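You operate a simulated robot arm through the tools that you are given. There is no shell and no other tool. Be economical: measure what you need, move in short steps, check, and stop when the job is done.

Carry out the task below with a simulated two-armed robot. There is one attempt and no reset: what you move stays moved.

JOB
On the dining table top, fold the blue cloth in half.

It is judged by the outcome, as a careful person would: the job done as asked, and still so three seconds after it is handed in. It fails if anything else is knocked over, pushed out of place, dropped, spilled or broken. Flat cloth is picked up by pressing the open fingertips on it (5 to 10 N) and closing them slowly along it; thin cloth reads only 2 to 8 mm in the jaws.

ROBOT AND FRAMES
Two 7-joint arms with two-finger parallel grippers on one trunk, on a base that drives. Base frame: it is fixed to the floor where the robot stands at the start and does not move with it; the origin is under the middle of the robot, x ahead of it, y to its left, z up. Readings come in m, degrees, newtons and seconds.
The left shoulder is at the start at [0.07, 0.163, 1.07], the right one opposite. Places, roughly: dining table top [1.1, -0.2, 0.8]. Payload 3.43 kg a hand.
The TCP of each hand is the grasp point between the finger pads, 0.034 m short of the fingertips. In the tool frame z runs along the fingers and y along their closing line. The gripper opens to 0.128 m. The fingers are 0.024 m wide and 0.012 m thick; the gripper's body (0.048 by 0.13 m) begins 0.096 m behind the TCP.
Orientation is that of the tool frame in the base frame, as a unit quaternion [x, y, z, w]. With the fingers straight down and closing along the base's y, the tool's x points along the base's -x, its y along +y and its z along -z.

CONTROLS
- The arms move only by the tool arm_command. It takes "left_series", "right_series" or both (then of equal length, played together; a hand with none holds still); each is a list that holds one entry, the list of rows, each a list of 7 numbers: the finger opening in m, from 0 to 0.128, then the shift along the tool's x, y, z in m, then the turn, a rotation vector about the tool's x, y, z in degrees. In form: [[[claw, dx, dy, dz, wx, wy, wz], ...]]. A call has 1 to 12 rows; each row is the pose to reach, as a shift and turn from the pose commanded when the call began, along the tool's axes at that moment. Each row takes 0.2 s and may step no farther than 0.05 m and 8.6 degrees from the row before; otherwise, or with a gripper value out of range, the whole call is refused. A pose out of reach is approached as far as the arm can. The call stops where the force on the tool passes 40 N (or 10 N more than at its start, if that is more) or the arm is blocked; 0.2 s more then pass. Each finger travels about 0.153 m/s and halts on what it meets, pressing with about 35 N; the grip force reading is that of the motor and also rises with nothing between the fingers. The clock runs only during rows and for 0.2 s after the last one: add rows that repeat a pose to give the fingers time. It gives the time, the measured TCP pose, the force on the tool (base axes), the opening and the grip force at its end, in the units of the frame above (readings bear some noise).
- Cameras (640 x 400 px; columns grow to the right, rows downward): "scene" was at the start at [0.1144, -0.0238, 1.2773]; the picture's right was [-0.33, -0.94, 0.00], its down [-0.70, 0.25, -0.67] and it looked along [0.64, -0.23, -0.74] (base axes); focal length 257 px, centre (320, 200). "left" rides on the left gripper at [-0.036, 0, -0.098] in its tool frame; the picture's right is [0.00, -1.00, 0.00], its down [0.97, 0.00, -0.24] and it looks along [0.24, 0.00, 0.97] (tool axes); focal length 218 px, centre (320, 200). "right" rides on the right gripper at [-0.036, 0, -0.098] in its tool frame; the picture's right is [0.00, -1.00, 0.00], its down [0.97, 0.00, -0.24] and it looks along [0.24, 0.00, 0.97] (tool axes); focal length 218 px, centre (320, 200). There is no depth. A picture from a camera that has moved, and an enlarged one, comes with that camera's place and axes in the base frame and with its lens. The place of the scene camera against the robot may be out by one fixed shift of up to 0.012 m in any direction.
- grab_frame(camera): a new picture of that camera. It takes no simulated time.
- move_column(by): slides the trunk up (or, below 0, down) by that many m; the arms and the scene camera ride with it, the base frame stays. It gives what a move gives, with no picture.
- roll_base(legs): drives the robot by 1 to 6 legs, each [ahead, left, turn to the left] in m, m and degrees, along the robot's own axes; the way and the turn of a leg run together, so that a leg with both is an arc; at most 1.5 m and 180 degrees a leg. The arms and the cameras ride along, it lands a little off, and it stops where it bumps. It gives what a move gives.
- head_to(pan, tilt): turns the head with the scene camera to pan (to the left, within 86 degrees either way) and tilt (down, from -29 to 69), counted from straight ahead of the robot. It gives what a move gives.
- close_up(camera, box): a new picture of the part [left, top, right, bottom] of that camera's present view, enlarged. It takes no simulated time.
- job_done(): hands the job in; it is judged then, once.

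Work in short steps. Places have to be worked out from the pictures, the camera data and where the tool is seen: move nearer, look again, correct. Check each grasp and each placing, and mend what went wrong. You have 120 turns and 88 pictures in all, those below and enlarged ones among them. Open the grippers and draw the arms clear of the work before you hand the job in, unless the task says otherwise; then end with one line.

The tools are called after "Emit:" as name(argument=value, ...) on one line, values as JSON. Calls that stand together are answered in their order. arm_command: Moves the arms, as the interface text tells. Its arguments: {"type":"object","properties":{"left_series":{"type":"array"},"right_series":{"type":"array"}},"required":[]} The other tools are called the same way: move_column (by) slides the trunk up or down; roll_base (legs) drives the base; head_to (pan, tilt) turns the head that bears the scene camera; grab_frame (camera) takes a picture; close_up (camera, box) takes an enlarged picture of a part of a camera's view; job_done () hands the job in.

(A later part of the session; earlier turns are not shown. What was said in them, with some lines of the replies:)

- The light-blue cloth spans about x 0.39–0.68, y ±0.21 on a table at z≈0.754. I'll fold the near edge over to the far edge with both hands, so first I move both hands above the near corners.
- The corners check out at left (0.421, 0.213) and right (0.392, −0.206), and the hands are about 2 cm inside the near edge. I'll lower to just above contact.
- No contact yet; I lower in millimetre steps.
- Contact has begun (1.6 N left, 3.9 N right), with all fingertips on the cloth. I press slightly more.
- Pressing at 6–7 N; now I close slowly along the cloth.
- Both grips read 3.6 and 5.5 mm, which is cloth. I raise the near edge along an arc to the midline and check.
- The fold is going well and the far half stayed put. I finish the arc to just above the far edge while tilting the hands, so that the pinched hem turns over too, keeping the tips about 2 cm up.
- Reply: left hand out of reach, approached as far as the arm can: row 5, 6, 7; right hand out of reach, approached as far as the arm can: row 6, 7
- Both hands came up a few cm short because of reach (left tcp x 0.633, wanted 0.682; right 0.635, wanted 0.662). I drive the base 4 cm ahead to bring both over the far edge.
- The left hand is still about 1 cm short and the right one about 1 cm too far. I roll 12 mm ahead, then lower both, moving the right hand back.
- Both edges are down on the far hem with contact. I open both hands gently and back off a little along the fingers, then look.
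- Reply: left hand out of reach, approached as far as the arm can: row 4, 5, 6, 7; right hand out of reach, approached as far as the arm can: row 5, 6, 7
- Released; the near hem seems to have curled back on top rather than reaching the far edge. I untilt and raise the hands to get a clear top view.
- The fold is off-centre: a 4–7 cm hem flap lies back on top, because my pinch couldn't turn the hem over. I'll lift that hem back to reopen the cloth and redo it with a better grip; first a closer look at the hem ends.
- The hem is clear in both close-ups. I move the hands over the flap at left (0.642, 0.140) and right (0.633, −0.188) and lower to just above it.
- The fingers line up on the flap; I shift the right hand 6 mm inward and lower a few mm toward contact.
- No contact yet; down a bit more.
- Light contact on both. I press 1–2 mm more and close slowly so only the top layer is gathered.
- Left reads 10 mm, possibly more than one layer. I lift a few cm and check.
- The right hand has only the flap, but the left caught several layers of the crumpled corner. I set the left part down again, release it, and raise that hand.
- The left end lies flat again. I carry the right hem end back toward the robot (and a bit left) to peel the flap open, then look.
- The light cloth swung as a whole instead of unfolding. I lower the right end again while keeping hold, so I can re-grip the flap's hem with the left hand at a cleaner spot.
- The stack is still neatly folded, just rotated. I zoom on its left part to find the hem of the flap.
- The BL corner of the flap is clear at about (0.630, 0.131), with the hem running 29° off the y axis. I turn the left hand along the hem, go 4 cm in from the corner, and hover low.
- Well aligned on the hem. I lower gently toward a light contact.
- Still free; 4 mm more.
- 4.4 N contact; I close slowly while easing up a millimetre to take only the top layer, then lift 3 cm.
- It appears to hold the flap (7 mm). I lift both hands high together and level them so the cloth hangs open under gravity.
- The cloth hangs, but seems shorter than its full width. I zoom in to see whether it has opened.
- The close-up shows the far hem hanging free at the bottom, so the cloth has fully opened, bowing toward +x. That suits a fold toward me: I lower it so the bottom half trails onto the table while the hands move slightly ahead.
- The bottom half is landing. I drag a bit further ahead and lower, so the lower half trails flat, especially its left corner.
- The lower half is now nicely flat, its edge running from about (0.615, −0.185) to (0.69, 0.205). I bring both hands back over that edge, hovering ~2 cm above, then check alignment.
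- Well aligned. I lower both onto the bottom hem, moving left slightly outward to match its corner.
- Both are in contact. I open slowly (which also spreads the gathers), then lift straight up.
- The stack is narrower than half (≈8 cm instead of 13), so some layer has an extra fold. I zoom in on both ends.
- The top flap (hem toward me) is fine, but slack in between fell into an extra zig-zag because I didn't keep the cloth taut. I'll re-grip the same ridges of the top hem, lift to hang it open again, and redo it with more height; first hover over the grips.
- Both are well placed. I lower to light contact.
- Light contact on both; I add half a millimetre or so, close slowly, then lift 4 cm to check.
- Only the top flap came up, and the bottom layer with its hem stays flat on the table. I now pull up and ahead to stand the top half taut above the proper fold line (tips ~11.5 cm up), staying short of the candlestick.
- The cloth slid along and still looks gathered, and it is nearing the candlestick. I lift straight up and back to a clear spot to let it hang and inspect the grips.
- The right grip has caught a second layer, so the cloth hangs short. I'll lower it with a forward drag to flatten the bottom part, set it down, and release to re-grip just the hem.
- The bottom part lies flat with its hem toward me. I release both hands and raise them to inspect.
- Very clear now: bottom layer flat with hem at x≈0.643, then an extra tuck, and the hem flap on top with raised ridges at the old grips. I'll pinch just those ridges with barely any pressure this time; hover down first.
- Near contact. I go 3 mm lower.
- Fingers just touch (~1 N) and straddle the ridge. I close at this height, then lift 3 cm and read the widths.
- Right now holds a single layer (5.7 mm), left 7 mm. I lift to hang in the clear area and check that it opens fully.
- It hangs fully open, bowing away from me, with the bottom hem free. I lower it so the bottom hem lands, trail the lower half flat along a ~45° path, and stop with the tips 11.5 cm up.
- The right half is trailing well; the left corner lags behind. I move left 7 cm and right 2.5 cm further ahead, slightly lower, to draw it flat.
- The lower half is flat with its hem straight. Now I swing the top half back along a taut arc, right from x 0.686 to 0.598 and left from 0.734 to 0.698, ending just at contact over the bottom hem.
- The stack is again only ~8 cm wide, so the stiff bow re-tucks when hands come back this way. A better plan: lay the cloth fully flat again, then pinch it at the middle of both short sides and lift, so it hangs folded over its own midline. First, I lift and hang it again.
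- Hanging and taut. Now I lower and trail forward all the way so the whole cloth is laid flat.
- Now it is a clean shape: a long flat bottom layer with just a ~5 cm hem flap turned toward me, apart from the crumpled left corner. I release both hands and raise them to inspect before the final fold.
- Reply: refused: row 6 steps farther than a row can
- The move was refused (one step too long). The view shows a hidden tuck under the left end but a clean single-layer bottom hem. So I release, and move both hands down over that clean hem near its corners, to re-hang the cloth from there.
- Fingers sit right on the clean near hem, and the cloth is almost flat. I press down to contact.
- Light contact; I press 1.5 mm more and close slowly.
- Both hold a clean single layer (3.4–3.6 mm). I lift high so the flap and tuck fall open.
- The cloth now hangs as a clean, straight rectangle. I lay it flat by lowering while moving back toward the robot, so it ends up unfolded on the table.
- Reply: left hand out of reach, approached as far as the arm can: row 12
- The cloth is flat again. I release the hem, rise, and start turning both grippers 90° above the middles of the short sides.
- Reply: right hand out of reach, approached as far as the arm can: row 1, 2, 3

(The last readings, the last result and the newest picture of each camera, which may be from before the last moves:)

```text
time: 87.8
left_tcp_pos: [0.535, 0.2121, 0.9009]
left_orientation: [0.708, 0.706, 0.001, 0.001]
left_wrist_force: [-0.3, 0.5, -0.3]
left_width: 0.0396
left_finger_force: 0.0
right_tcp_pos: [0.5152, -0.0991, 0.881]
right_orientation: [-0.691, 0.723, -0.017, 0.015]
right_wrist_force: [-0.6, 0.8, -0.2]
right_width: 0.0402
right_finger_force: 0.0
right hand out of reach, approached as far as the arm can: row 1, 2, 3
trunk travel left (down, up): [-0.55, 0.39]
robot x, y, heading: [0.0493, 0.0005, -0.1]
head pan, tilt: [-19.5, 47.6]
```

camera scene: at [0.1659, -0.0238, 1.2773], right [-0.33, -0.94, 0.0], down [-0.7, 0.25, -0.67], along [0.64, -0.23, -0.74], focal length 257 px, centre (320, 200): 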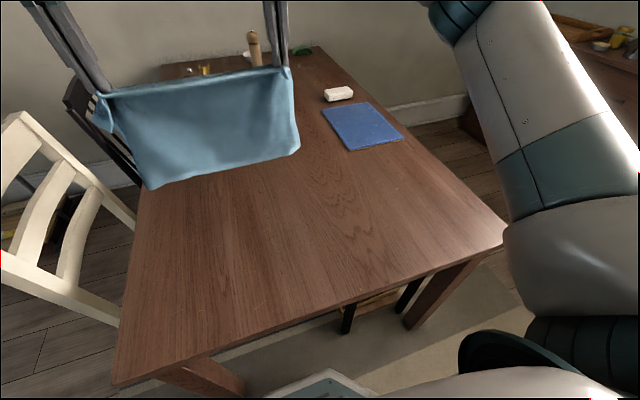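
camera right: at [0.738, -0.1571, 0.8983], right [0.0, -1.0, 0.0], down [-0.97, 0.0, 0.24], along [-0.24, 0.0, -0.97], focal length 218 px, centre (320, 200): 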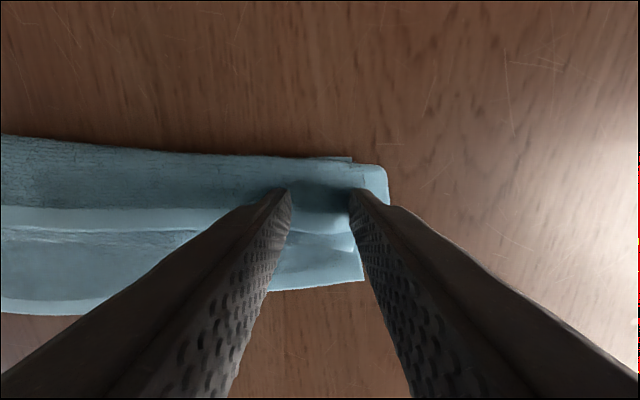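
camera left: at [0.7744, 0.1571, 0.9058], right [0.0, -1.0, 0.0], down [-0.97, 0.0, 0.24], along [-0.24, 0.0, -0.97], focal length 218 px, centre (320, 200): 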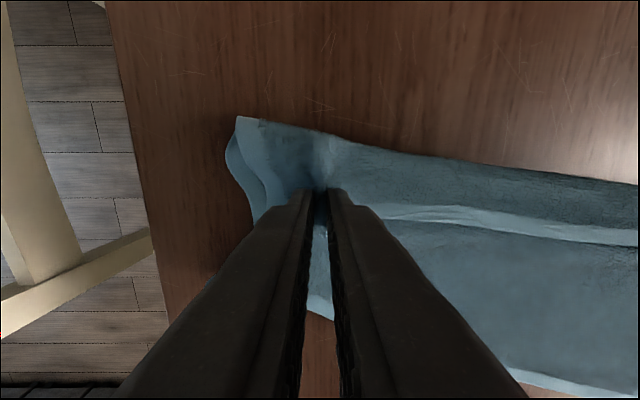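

The right wrist hits a limit near −87°, so I'll back it to about −80°. I also look through the left camera, which should show the left side of the cloth.

Emit:
arm_command(right_series=[[[0.04, 0, 0, 0, 0, 0, 7], [0.04, 0, 0, 0, 0, 0, 10], [0.04, 0, 0, 0, 0, 0, 10]]])

Emit:
grab_frame(camera="left")

```text
time: 88.6
left_tcp_pos: [0.5337, 0.2138, 0.9015]
left_orientation: [0.707, 0.707, 0.002, 0.002]
left_wrist_force: [-0.3, 0.3, 0.0]
left_width: 0.04
left_finger_force: 0.1
right_tcp_pos: [0.5148, -0.0986, 0.8818]
right_orientation: [-0.624, 0.781, -0.015, 0.015]
right_wrist_force: [0.1, -0.3, -0.3]
right_width: 0.0398
right_finger_force: 0.1
trunk travel left (down, up): [-0.55, 0.39]
robot x, y, heading: [0.0531, 0.0017, -0.0]
head pan, tilt: [-19.5, 47.6]
```

```text
3 pictures are left
camera left: at [0.535, 0.1778, 0.9988], right [-1.0, 0.0, 0.0], down [0.0, 0.97, 0.24], along [0.0, 0.24, -0.97], focal length 218 px, centre (320, 200)
```

left: 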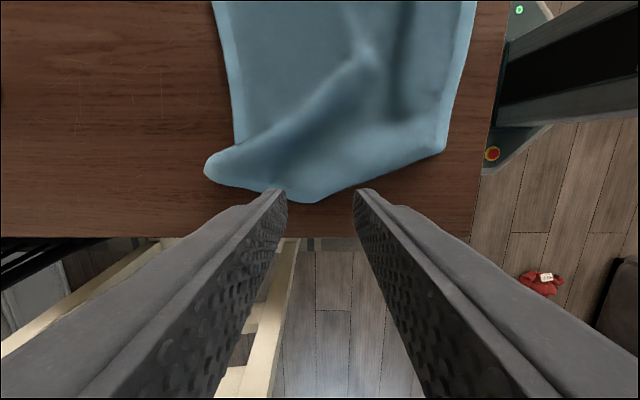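

The left side's hem is intact, with its midpoint at about (0.53, 0.237), right under the left hand. I place the right hand at the matching mid-side point (0.526, −0.133) and lower both close to the cloth.

Emit:
arm_command(left_series=[[[0.04, 0.002, -0.002, 0.03, 0, 0, 0], [0.04, 0.002, -0.002, 0.07, 0, 0, 0], [0.04, 0.002, -0.002, 0.1, 0, 0, 0], [0.04, 0.002, -0.002, 0.108, 0, 0, 0], [0.04, 0.002, -0.002, 0.108, 0, 0, 0]]], right_series=[[[0.04, 0.016, -0.01, 0.02, 0, 0, 0], [0.04, 0.031, -0.0185, 0.05, 0, 0, 0], [0.04, 0.031, -0.0185, 0.08, 0, 0, 0], [0.04, 0.031, -0.0185, 0.088, 0, 0, 0], [0.04, 0.031, -0.0185, 0.088, 0, 0, 0]]])

```text
time: 89.8
left_tcp_pos: [0.5323, 0.2164, 0.794]
left_orientation: [0.708, 0.706, 0.001, 0.001]
left_wrist_force: [-0.3, -0.3, 0.2]
left_width: 0.0399
left_finger_force: 0.1
right_tcp_pos: [0.5292, -0.1339, 0.7944]
right_orientation: [-0.624, 0.781, -0.017, 0.015]
right_wrist_force: [-0.8, -0.3, 0.5]
right_width: 0.0401
right_finger_force: 0.1
trunk travel left (down, up): [-0.55, 0.39]
robot x, y, heading: [0.0511, 0.0001, 0.3]
head pan, tilt: [-19.5, 47.6]
```

Both hover just above. Down to contact.

Emit:
arm_command(left_series=[[[0.04, 0, 0, 0.003, 0, 0, 0], [0.04, 0, 0, 0.006, 0, 0, 0], [0.04, 0, 0, 0.0075, 0, 0, 0], [0.04, 0, 0, 0.0075, 0, 0, 0]]], right_series=[[[0.04, 0, 0, 0.003, 0, 0, 0], [0.04, 0, 0, 0.006, 0, 0, 0], [0.04, 0, 0, 0.007, 0, 0, 0], [0.04, 0, 0, 0.007, 0, 0, 0]]])

```text
time: 90.8
left_tcp_pos: [0.5326, 0.2151, 0.7875]
left_orientation: [0.707, 0.707, 0.002, 0.003]
left_wrist_force: [0.5, 4.9, 30.9]
left_width: 0.0396
left_finger_force: 0.0
right_tcp_pos: [0.5284, -0.1331, 0.7902]
right_orientation: [-0.623, 0.782, -0.016, 0.016]
right_wrist_force: [0.3, 0.4, 1.4]
right_width: 0.0398
right_finger_force: 0.1
trunk travel left (down, up): [-0.55, 0.39]
robot x, y, heading: [0.0497, 0.001, 0.0]
head pan, tilt: [-19.5, 47.6]
```

Left presses too hard (31 N), right only 1.4 N. I ease left up and right down.

Emit:
arm_command(left_series=[[[0.04, 0, 0, -0.0015, 0, 0, 0], [0.04, 0, 0, -0.0015, 0, 0, 0]]], right_series=[[[0.04, 0, 0, 0.0015, 0, 0, 0], [0.04, 0, 0, 0.0015, 0, 0, 0]]])

```text
time: 91.4
left_tcp_pos: [0.531, 0.216, 0.7883]
left_orientation: [0.707, 0.707, 0.002, 0.001]
left_wrist_force: [1.6, 5.2, 22.6]
left_width: 0.0389
left_finger_force: 0.0
right_tcp_pos: [0.5293, -0.1335, 0.7874]
right_orientation: [-0.624, 0.781, -0.017, 0.017]
right_wrist_force: [-0.8, 0.0, 11.2]
right_width: 0.04
right_finger_force: 0.0
trunk travel left (down, up): [-0.55, 0.39]
robot x, y, heading: [0.0508, 0.0023, -0.1]
head pan, tilt: [-19.5, 47.6]
```

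Ease left up another 2.5 mm, right 0.4 mm.

Emit:
arm_command(left_series=[[[0.04, 0, 0, -0.0025, 0, 0, 0], [0.04, 0, 0, -0.0025, 0, 0, 0]]], right_series=[[[0.04, 0, 0, -0.0004, 0, 0, 0], [0.04, 0, 0, -0.0004, 0, 0, 0]]])

```text
time: 92.0
left_tcp_pos: [0.5313, 0.2153, 0.7893]
left_orientation: [0.707, 0.707, 0.0, 0.002]
left_wrist_force: [0.9, -0.3, 4.0]
left_width: 0.0396
left_finger_force: 0.0
right_tcp_pos: [0.5279, -0.1335, 0.7885]
right_orientation: [-0.624, 0.781, -0.017, 0.016]
right_wrist_force: [-1.6, 0.9, 16.4]
right_width: 0.0399
right_finger_force: 0.2
trunk travel left (down, up): [-0.55, 0.39]
robot x, y, heading: [0.0476, -0.0014, -0.2]
head pan, tilt: [-19.5, 47.6]
```

Left 4 N, right 16 N. I ease the right hand up 1 mm and close both slowly.

Emit:
arm_command(left_series=[[[0.04, 0, 0, 0.0004, 0, 0, 0], [0.035, 0, 0, 0.0004, 0, 0, 0], [0.03, 0, 0, 0.0004, 0, 0, 0], [0.025, 0, 0, 0.0004, 0, 0, 0], [0.02, 0, 0, 0.0004, 0, 0, 0], [0.015, 0, 0, 0.0004, 0, 0, 0], [0.01, 0, 0, 0.0004, 0, 0, 0], [0.005, 0, 0, 0, 0, 0, 0], [0, 0, 0, 0, 0, 0, 0], [0, 0, 0, 0, 0, 0, 0]]], right_series=[[[0.04, 0, 0, -0.001, 0, 0, 0], [0.035, 0, 0, -0.001, 0, 0, 0], [0.03, 0, 0, -0.001, 0, 0, 0], [0.025, 0, 0, -0.001, 0, 0, 0], [0.02, 0, 0, -0.001, 0, 0, 0], [0.015, 0, 0, -0.001, 0, 0, 0], [0.01, 0, 0, -0.001, 0, 0, 0], [0.005, 0, 0, -0.001, 0, 0, 0], [0, 0, 0, -0.001, 0, 0, 0], [0, 0, 0, -0.001, 0, 0, 0]]])

```text
time: 94.2
left_tcp_pos: [0.5318, 0.2159, 0.7911]
left_orientation: [0.707, 0.707, 0.001, 0.001]
left_wrist_force: [-1.2, 0.0, 2.4]
left_width: 0.0055
left_finger_force: 34.9
right_tcp_pos: [0.5284, -0.1334, 0.7876]
right_orientation: [-0.624, 0.781, -0.017, 0.016]
right_wrist_force: [-0.6, 1.0, 3.3]
right_width: 0.0046
right_finger_force: 35.5
trunk travel left (down, up): [-0.55, 0.39]
robot x, y, heading: [0.0478, 0.0005, -0.0]
head pan, tilt: [-19.5, 47.6]
```

Both hold cloth (5.5 and 4.6 mm). I lift 20 cm while easing the hands apart, so the cloth hangs as a tent over its midline, and look.

Emit:
arm_command(left_series=[[[0, 0.001, 0, -0.025, 0, 0, 0], [0, 0.003, 0, -0.05, 0, 0, 0], [0, 0.005, 0, -0.08, 0, 0, 0], [0, 0.007, 0, -0.11, 0, 0, 0], [0, 0.009, 0, -0.14, 0, 0, 0], [0, 0.01, 0, -0.17, 0, 0, 0], [0, 0.01, 0, -0.2, 0, 0, 0], [0, 0.01, 0, -0.2, 0, 0, 0], [0, 0.01, 0, -0.2, 0, 0, 0]]], right_series=[[[0, 0.001, 0, -0.025, 0, 0, 0], [0, 0.003, 0, -0.05, 0, 0, 0], [0, 0.005, -0.001, -0.08, 0, 0, 0], [0, 0.007, -0.001, -0.11, 0, 0, 0], [0, 0.009, -0.002, -0.14, 0, 0, 0], [0, 0.01, -0.002, -0.17, 0, 0, 0], [0, 0.01, -0.002, -0.2, 0, 0, 0], [0, 0.01, -0.002, -0.2, 0, 0, 0], [0, 0.01, -0.002, -0.2, 0, 0, 0]]])

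Emit:
grab_frame(camera="scene")

```text
time: 96.2
left_tcp_pos: [0.5309, 0.2253, 0.99]
left_orientation: [0.707, 0.707, 0.001, 0.001]
left_wrist_force: [1.2, -2.3, -0.4]
left_width: 0.0053
left_finger_force: 35.2
right_tcp_pos: [0.5211, -0.1429, 0.9877]
right_orientation: [-0.624, 0.781, -0.016, 0.015]
right_wrist_force: [0.2, 2.2, 0.2]
right_width: 0.0045
right_finger_force: 34.8
trunk travel left (down, up): [-0.55, 0.39]
robot x, y, heading: [0.0508, 0.001, 0.1]
head pan, tilt: [-19.5, 47.6]
```

```text
2 pictures are left
camera scene: at [0.1657, -0.0238, 1.2774], right [-0.33, -0.94, 0.0], down [-0.7, 0.25, -0.67], along [0.64, -0.23, -0.74], focal length 257 px, centre (320, 200)
```

scene: 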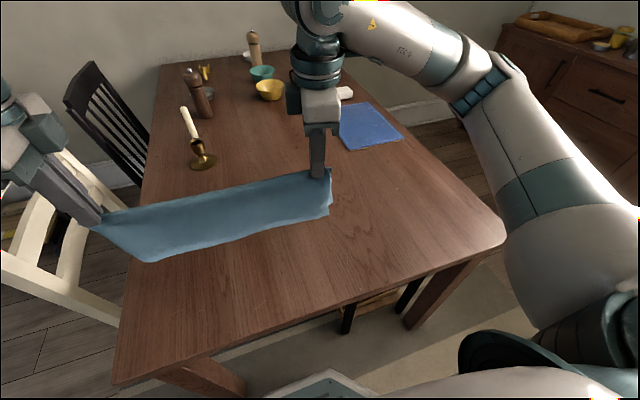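

It hangs folded over its midline, halves together and taut. I lay it down, trailing forward so both layers fall flat behind the fold.

Emit:
arm_command(left_series=[[[0, 0, 0, 0.022, 0, 0, 0], [0, 0, 0.01, 0.042, 0, 0, 0], [0, 0, 0.03, 0.06, 0, 0, 0], [0, 0, 0.05, 0.077, 0, 0, 0], [0, 0, 0.07, 0.095, 0, 0, 0], [0, 0, 0.09, 0.114, 0, 0, 0], [0, 0, 0.11, 0.134, 0, 0, 0], [0, 0, 0.13, 0.152, 0, 0, 0], [0, 0, 0.15, 0.169, 0, 0, 0], [0, 0, 0.165, 0.182, 0, 0, 0], [0, 0, 0.18, 0.19, 0, 0, 0], [0, 0, 0.19, 0.192, 0, 0, 0]]], right_series=[[[0, 0, 0, 0.022, 0, 0, 0], [0, -0.0024, -0.0102, 0.042, 0, 0, 0], [0, -0.0071, -0.0307, 0.06, 0, 0, 0], [0, -0.0118, -0.0511, 0.077, 0, 0, 0], [0, -0.0165, -0.0716, 0.095, 0, 0, 0], [0, -0.0213, -0.092, 0.114, 0, 0, 0], [0, -0.026, -0.1125, 0.134, 0, 0, 0], [0, -0.0307, -0.133, 0.152, 0, 0, 0], [0, -0.0354, -0.1534, 0.169, 0, 0, 0], [0, -0.0389, -0.1685, 0.182, 0, 0, 0], [0, -0.0425, -0.1841, 0.19, 0, 0, 0], [0, -0.045, -0.1948, 0.192, 0, 0, 0]]])

```text
time: 98.8
left_tcp_pos: [0.7163, 0.2179, 0.8006]
left_orientation: [0.712, 0.702, -0.005, 0.005]
left_wrist_force: [-10.4, -24.1, 9.8]
left_width: 0.0055
left_finger_force: 34.9
right_tcp_pos: [0.5633, -0.1354, 0.916]
right_orientation: [-0.623, 0.782, -0.013, 0.02]
right_wrist_force: [10.5, 22.9, -7.7]
right_width: 0.0046
right_finger_force: 34.7
right hand out of reach, approached as far as the arm can: row 4, 5, 6, 7, 8, 9, 10, 11, 12
trunk travel left (down, up): [-0.55, 0.39]
robot x, y, heading: [0.0524, -0.0009, -0.2]
head pan, tilt: [-19.5, 47.6]
stopped in row 12 (right hand): the force on the tool passed its limit (the readings are from after the stop); the commanded pose is now the measured one
```

The right wrist reached its limit and stayed behind, so the cloth is being stretched. I immediately bring the left hand back up level with the right and raise both.

Emit:
arm_command(left_series=[[[0, 0.001, -0.03, -0.03, 0, 0, 0], [0, 0.002, -0.06, -0.06, 0, 0, 0], [0, 0.003, -0.09, -0.09, 0, 0, 0], [0, 0.004, -0.12, -0.125, 0, 0, 0], [0, 0.005, -0.145, -0.16, 0, 0, 0], [0, 0.006, -0.16, -0.19, 0, 0, 0], [0, 0.006, -0.16, -0.19, 0, 0, 0], [0, 0.006, -0.16, -0.19, 0, 0, 0]]], right_series=[[[0, 0, 0, 0, 0, 0, 0], [0, 0, 0, 0, 0, 0, 0], [0, 0, 0.002, -0.015, 0, 0, 0], [0, 0.002, 0.005, -0.03, 0, 0, 0], [0, 0.004, 0.008, -0.05, 0, 0, 0], [0, 0.007, 0.0115, -0.074, 0, 0, 0], [0, 0.007, 0.0115, -0.074, 0, 0, 0], [0, 0.007, 0.0115, -0.074, 0, 0, 0]]])

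```text
time: 100.6
left_tcp_pos: [0.556, 0.2303, 0.9898]
left_orientation: [0.709, 0.705, -0.002, 0.004]
left_wrist_force: [-0.5, -0.5, -0.8]
left_width: 0.0054
left_finger_force: 35.2
right_tcp_pos: [0.5465, -0.1422, 0.9924]
right_orientation: [-0.623, 0.782, -0.015, 0.018]
right_wrist_force: [0.0, 0.6, -0.1]
right_width: 0.0048
right_finger_force: 35.0
trunk travel left (down, up): [-0.55, 0.39]
robot x, y, heading: [0.0527, -0.0031, -0.1]
head pan, tilt: [-19.5, 47.6]
```

The cloth is still held at both ends and hangs level. This time I trail toward the robot, within both arms' range, lowering diagonally.

Emit:
arm_command(left_series=[[[0, 0.002, 0, 0.023, 0, 0, 0], [0, 0.003, -0.015, 0.045, 0, 0, 0], [0, 0.003, -0.03, 0.063, 0, 0, 0], [0, 0.003, -0.045, 0.081, 0, 0, 0], [0, 0.003, -0.06, 0.098, 0, 0, 0], [0, 0.003, -0.075, 0.115, 0, 0, 0], [0, 0.003, -0.09, 0.13, 0, 0, 0], [0, 0.003, -0.105, 0.143, 0, 0, 0], [0, 0.003, -0.105, 0.143, 0, 0, 0]]], right_series=[[[0, 0.002, 0, 0.023, 0, 0, 0], [0, 0.0064, 0.0146, 0.047, 0, 0, 0], [0, 0.0098, 0.0292, 0.065, 0, 0, 0], [0, 0.013, 0.0438, 0.083, 0, 0, 0], [0, 0.0165, 0.0584, 0.1, 0, 0, 0], [0, 0.02, 0.073, 0.117, 0, 0, 0], [0, 0.0233, 0.0877, 0.132, 0, 0, 0], [0, 0.0266, 0.1023, 0.145, 0, 0, 0], [0, 0.0266, 0.1023, 0.145, 0, 0, 0]]])

```text
time: 102.6
left_tcp_pos: [0.4523, 0.2346, 0.8467]
left_orientation: [0.71, 0.704, -0.004, 0.002]
left_wrist_force: [0.5, -1.0, -0.5]
left_width: 0.0055
left_finger_force: 35.2
right_tcp_pos: [0.4481, -0.1456, 0.8407]
right_orientation: [-0.622, 0.783, -0.014, 0.018]
right_wrist_force: [0.3, 2.8, -0.1]
right_width: 0.0046
right_finger_force: 34.9
trunk travel left (down, up): [-0.55, 0.39]
robot x, y, heading: [0.0503, -0.0011, -0.1]
head pan, tilt: [-19.5, 47.6]
```

Both followed well. Now I roll the base back 4.5 cm to continue trailing, then lower the fold to the table.

Emit:
roll_base(legs=[[-0.045, 0, 0]])

Emit:
arm_command(left_series=[[[0, 0, 0, 0.015, 0, 0, 0], [0, 0, 0, 0.03, 0, 0, 0], [0, 0, 0, 0.042, 0, 0, 0], [0, 0, 0, 0.048, 0, 0, 0], [0, 0, 0, 0.048, 0, 0, 0]]], right_series=[[[0, 0, 0, 0.012, 0, 0, 0], [0, 0, 0, 0.025, 0, 0, 0], [0, 0, 0, 0.036, 0, 0, 0], [0, 0, 0, 0.042, 0, 0, 0], [0, 0, 0, 0.042, 0, 0, 0]]])

Emit:
grab_frame(camera="scene")

```text
time: 103.5
left_tcp_pos: [0.4059, 0.2329, 0.8468]
left_orientation: [0.71, 0.704, -0.002, 0.004]
left_wrist_force: [0.8, -2.1, 0.3]
left_width: 0.0056
left_finger_force: 34.5
right_tcp_pos: [0.4015, -0.1457, 0.8428]
right_orientation: [-0.622, 0.782, -0.015, 0.018]
right_wrist_force: [-0.5, 1.4, -0.3]
right_width: 0.0044
right_finger_force: 35.0
trunk travel left (down, up): [-0.55, 0.39]
robot x, y, heading: [0.007, 0.0024, -0.0]
head pan, tilt: [-19.5, 47.6]
```

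```text
time: 104.7
left_tcp_pos: [0.4073, 0.2326, 0.7983]
left_orientation: [0.709, 0.705, -0.002, 0.003]
left_wrist_force: [1.5, -1.3, 5.3]
left_width: 0.0056
left_finger_force: 34.7
right_tcp_pos: [0.4038, -0.145, 0.7993]
right_orientation: [-0.622, 0.782, -0.014, 0.018]
right_wrist_force: [0.2, 3.0, 3.7]
right_width: 0.0043
right_finger_force: 34.4
trunk travel left (down, up): [-0.55, 0.39]
robot x, y, heading: [0.011, 0.0011, 0.1]
head pan, tilt: [-19.5, 47.6]
```

```text
1 pictures are left
camera scene: at [0.1208, -0.0237, 1.2775], right [-0.33, -0.94, 0.0], down [-0.7, 0.25, -0.67], along [0.64, -0.23, -0.74], focal length 257 px, centre (320, 200)
```

scene: 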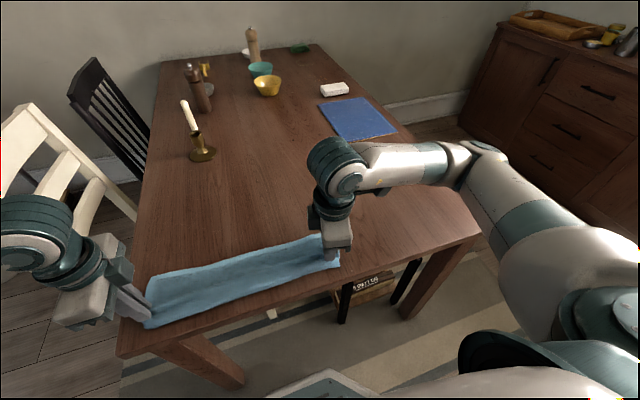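

The cloth lies folded in half lengthwise, both layers flat (~12 cm wide). I pull it taut 1 cm with the base, then open and lift straight off.

Emit:
roll_base(legs=[[-0.01, 0, 0]])

Emit:
arm_command(left_series=[[[0.01, 0, 0, 0.001, 0, 0, 0], [0.02, 0, 0, 0.001, 0, 0, 0], [0.028, 0, 0, 0, 0, 0, 0], [0.028, 0, 0, -0.015, 0, 0, 0], [0.028, 0, 0, -0.04, 0, 0, 0], [0.028, 0, 0, -0.08, 0, 0, 0], [0.028, 0.02, 0, -0.12, 0, 0, 0], [0.028, 0.05, 0, -0.15, 0, 0, 0], [0.028, 0.05, 0, -0.15, 0, 0, 0]]], right_series=[[[0.01, 0, 0, 0.001, 0, 0, 0], [0.02, 0, 0, 0.001, 0, 0, 0], [0.028, 0, 0, 0, 0, 0, 0], [0.028, 0, 0, -0.015, 0, 0, 0], [0.028, 0, 0, -0.04, 0, 0, 0], [0.028, 0, 0, -0.08, 0, 0, 0], [0.028, 0.02, 0, -0.12, 0, 0, 0], [0.028, 0.05, 0, -0.15, 0, 0, 0], [0.028, 0.08, 0, -0.17, 0, 0, 0]]])

```text
time: 105.4
left_tcp_pos: [0.3957, 0.232, 0.7988]
left_orientation: [0.71, 0.704, -0.002, 0.003]
left_wrist_force: [1.1, -1.1, 4.7]
left_width: 0.0053
left_finger_force: 35.1
right_tcp_pos: [0.3946, -0.145, 0.7995]
right_orientation: [-0.623, 0.782, -0.014, 0.019]
right_wrist_force: [0.5, 1.7, 3.2]
right_width: 0.0045
right_finger_force: 34.4
trunk travel left (down, up): [-0.55, 0.39]
robot x, y, heading: [-0.0048, -0.0015, 0.1]
head pan, tilt: [-19.5, 47.6]
```

```text
time: 107.4
left_tcp_pos: [0.3947, 0.2829, 0.9489]
left_orientation: [0.709, 0.705, -0.002, 0.003]
left_wrist_force: [-0.2, 0.3, 0.4]
left_width: 0.028
left_finger_force: 0.1
right_tcp_pos: [0.3672, -0.2238, 0.9685]
right_orientation: [-0.623, 0.782, -0.015, 0.017]
right_wrist_force: [-0.5, -0.3, 0.0]
right_width: 0.0279
right_finger_force: 0.0
trunk travel left (down, up): [-0.55, 0.39]
robot x, y, heading: [-0.0048, 0.0025, 0.1]
head pan, tilt: [-19.5, 47.6]
```

Released cleanly. I draw the hands farther aside and take the last picture to check.

Emit:
arm_command(left_series=[[[0.028, 0.03, 0, -0.02, 0, 0, 0], [0.028, 0.06, 0, -0.04, 0, 0, 0]]], right_series=[[[0.028, 0.03, 0, -0.02, 0, 0, 0], [0.028, 0.06, 0, -0.04, 0, 0, 0]]])

Emit:
close_up(camera="scene", box=[100, 180, 400, 370])

```text
time: 108.0
left_tcp_pos: [0.3956, 0.3453, 0.989]
left_orientation: [0.71, 0.705, -0.001, 0.003]
left_wrist_force: [-1.3, 0.1, 0.4]
left_width: 0.0282
left_finger_force: 0.0
right_tcp_pos: [0.3506, -0.2821, 1.0093]
right_orientation: [-0.623, 0.782, -0.015, 0.018]
right_wrist_force: [-0.1, 0.0, 0.2]
right_width: 0.0279
right_finger_force: 0.1
trunk travel left (down, up): [-0.55, 0.39]
robot x, y, heading: [-0.003, -0.0026, 0.0]
head pan, tilt: [-19.5, 47.6]
```

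```text
2.11 times, centred on (250, 275) of scene
camera zoom: at [0.1091, -0.0239, 1.2775], right [-0.33, -0.94, 0.0], down [-0.7, 0.25, -0.68], along [0.64, -0.23, -0.74], focal length 542 px, centre (467, 42)
```

zoom: 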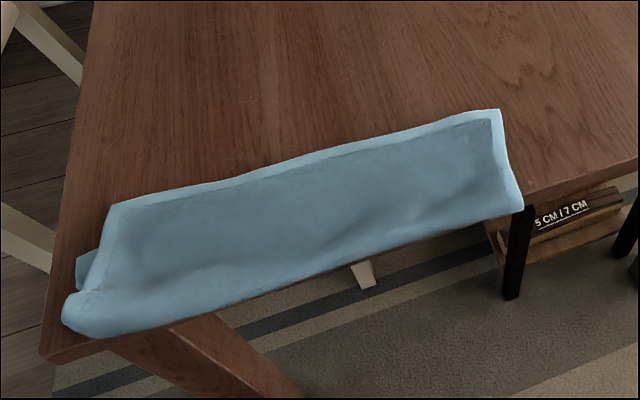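

The final view shows a clean half fold with the edges meeting, both hands open and clear, and nothing else on the table disturbed. The folded edge lies along the near table edge, possibly overhanging it by 1–2 cm, but the cloth rests stably. I have no pictures left to check a further move, so I hand it in.

Emit:
job_done()

```text
The job is handed in.
```

The blue cloth is folded in half along its length on the dining table top, with nothing else disturbed; by my estimate its folded edge overhangs the near table edge by 1–2 cm.
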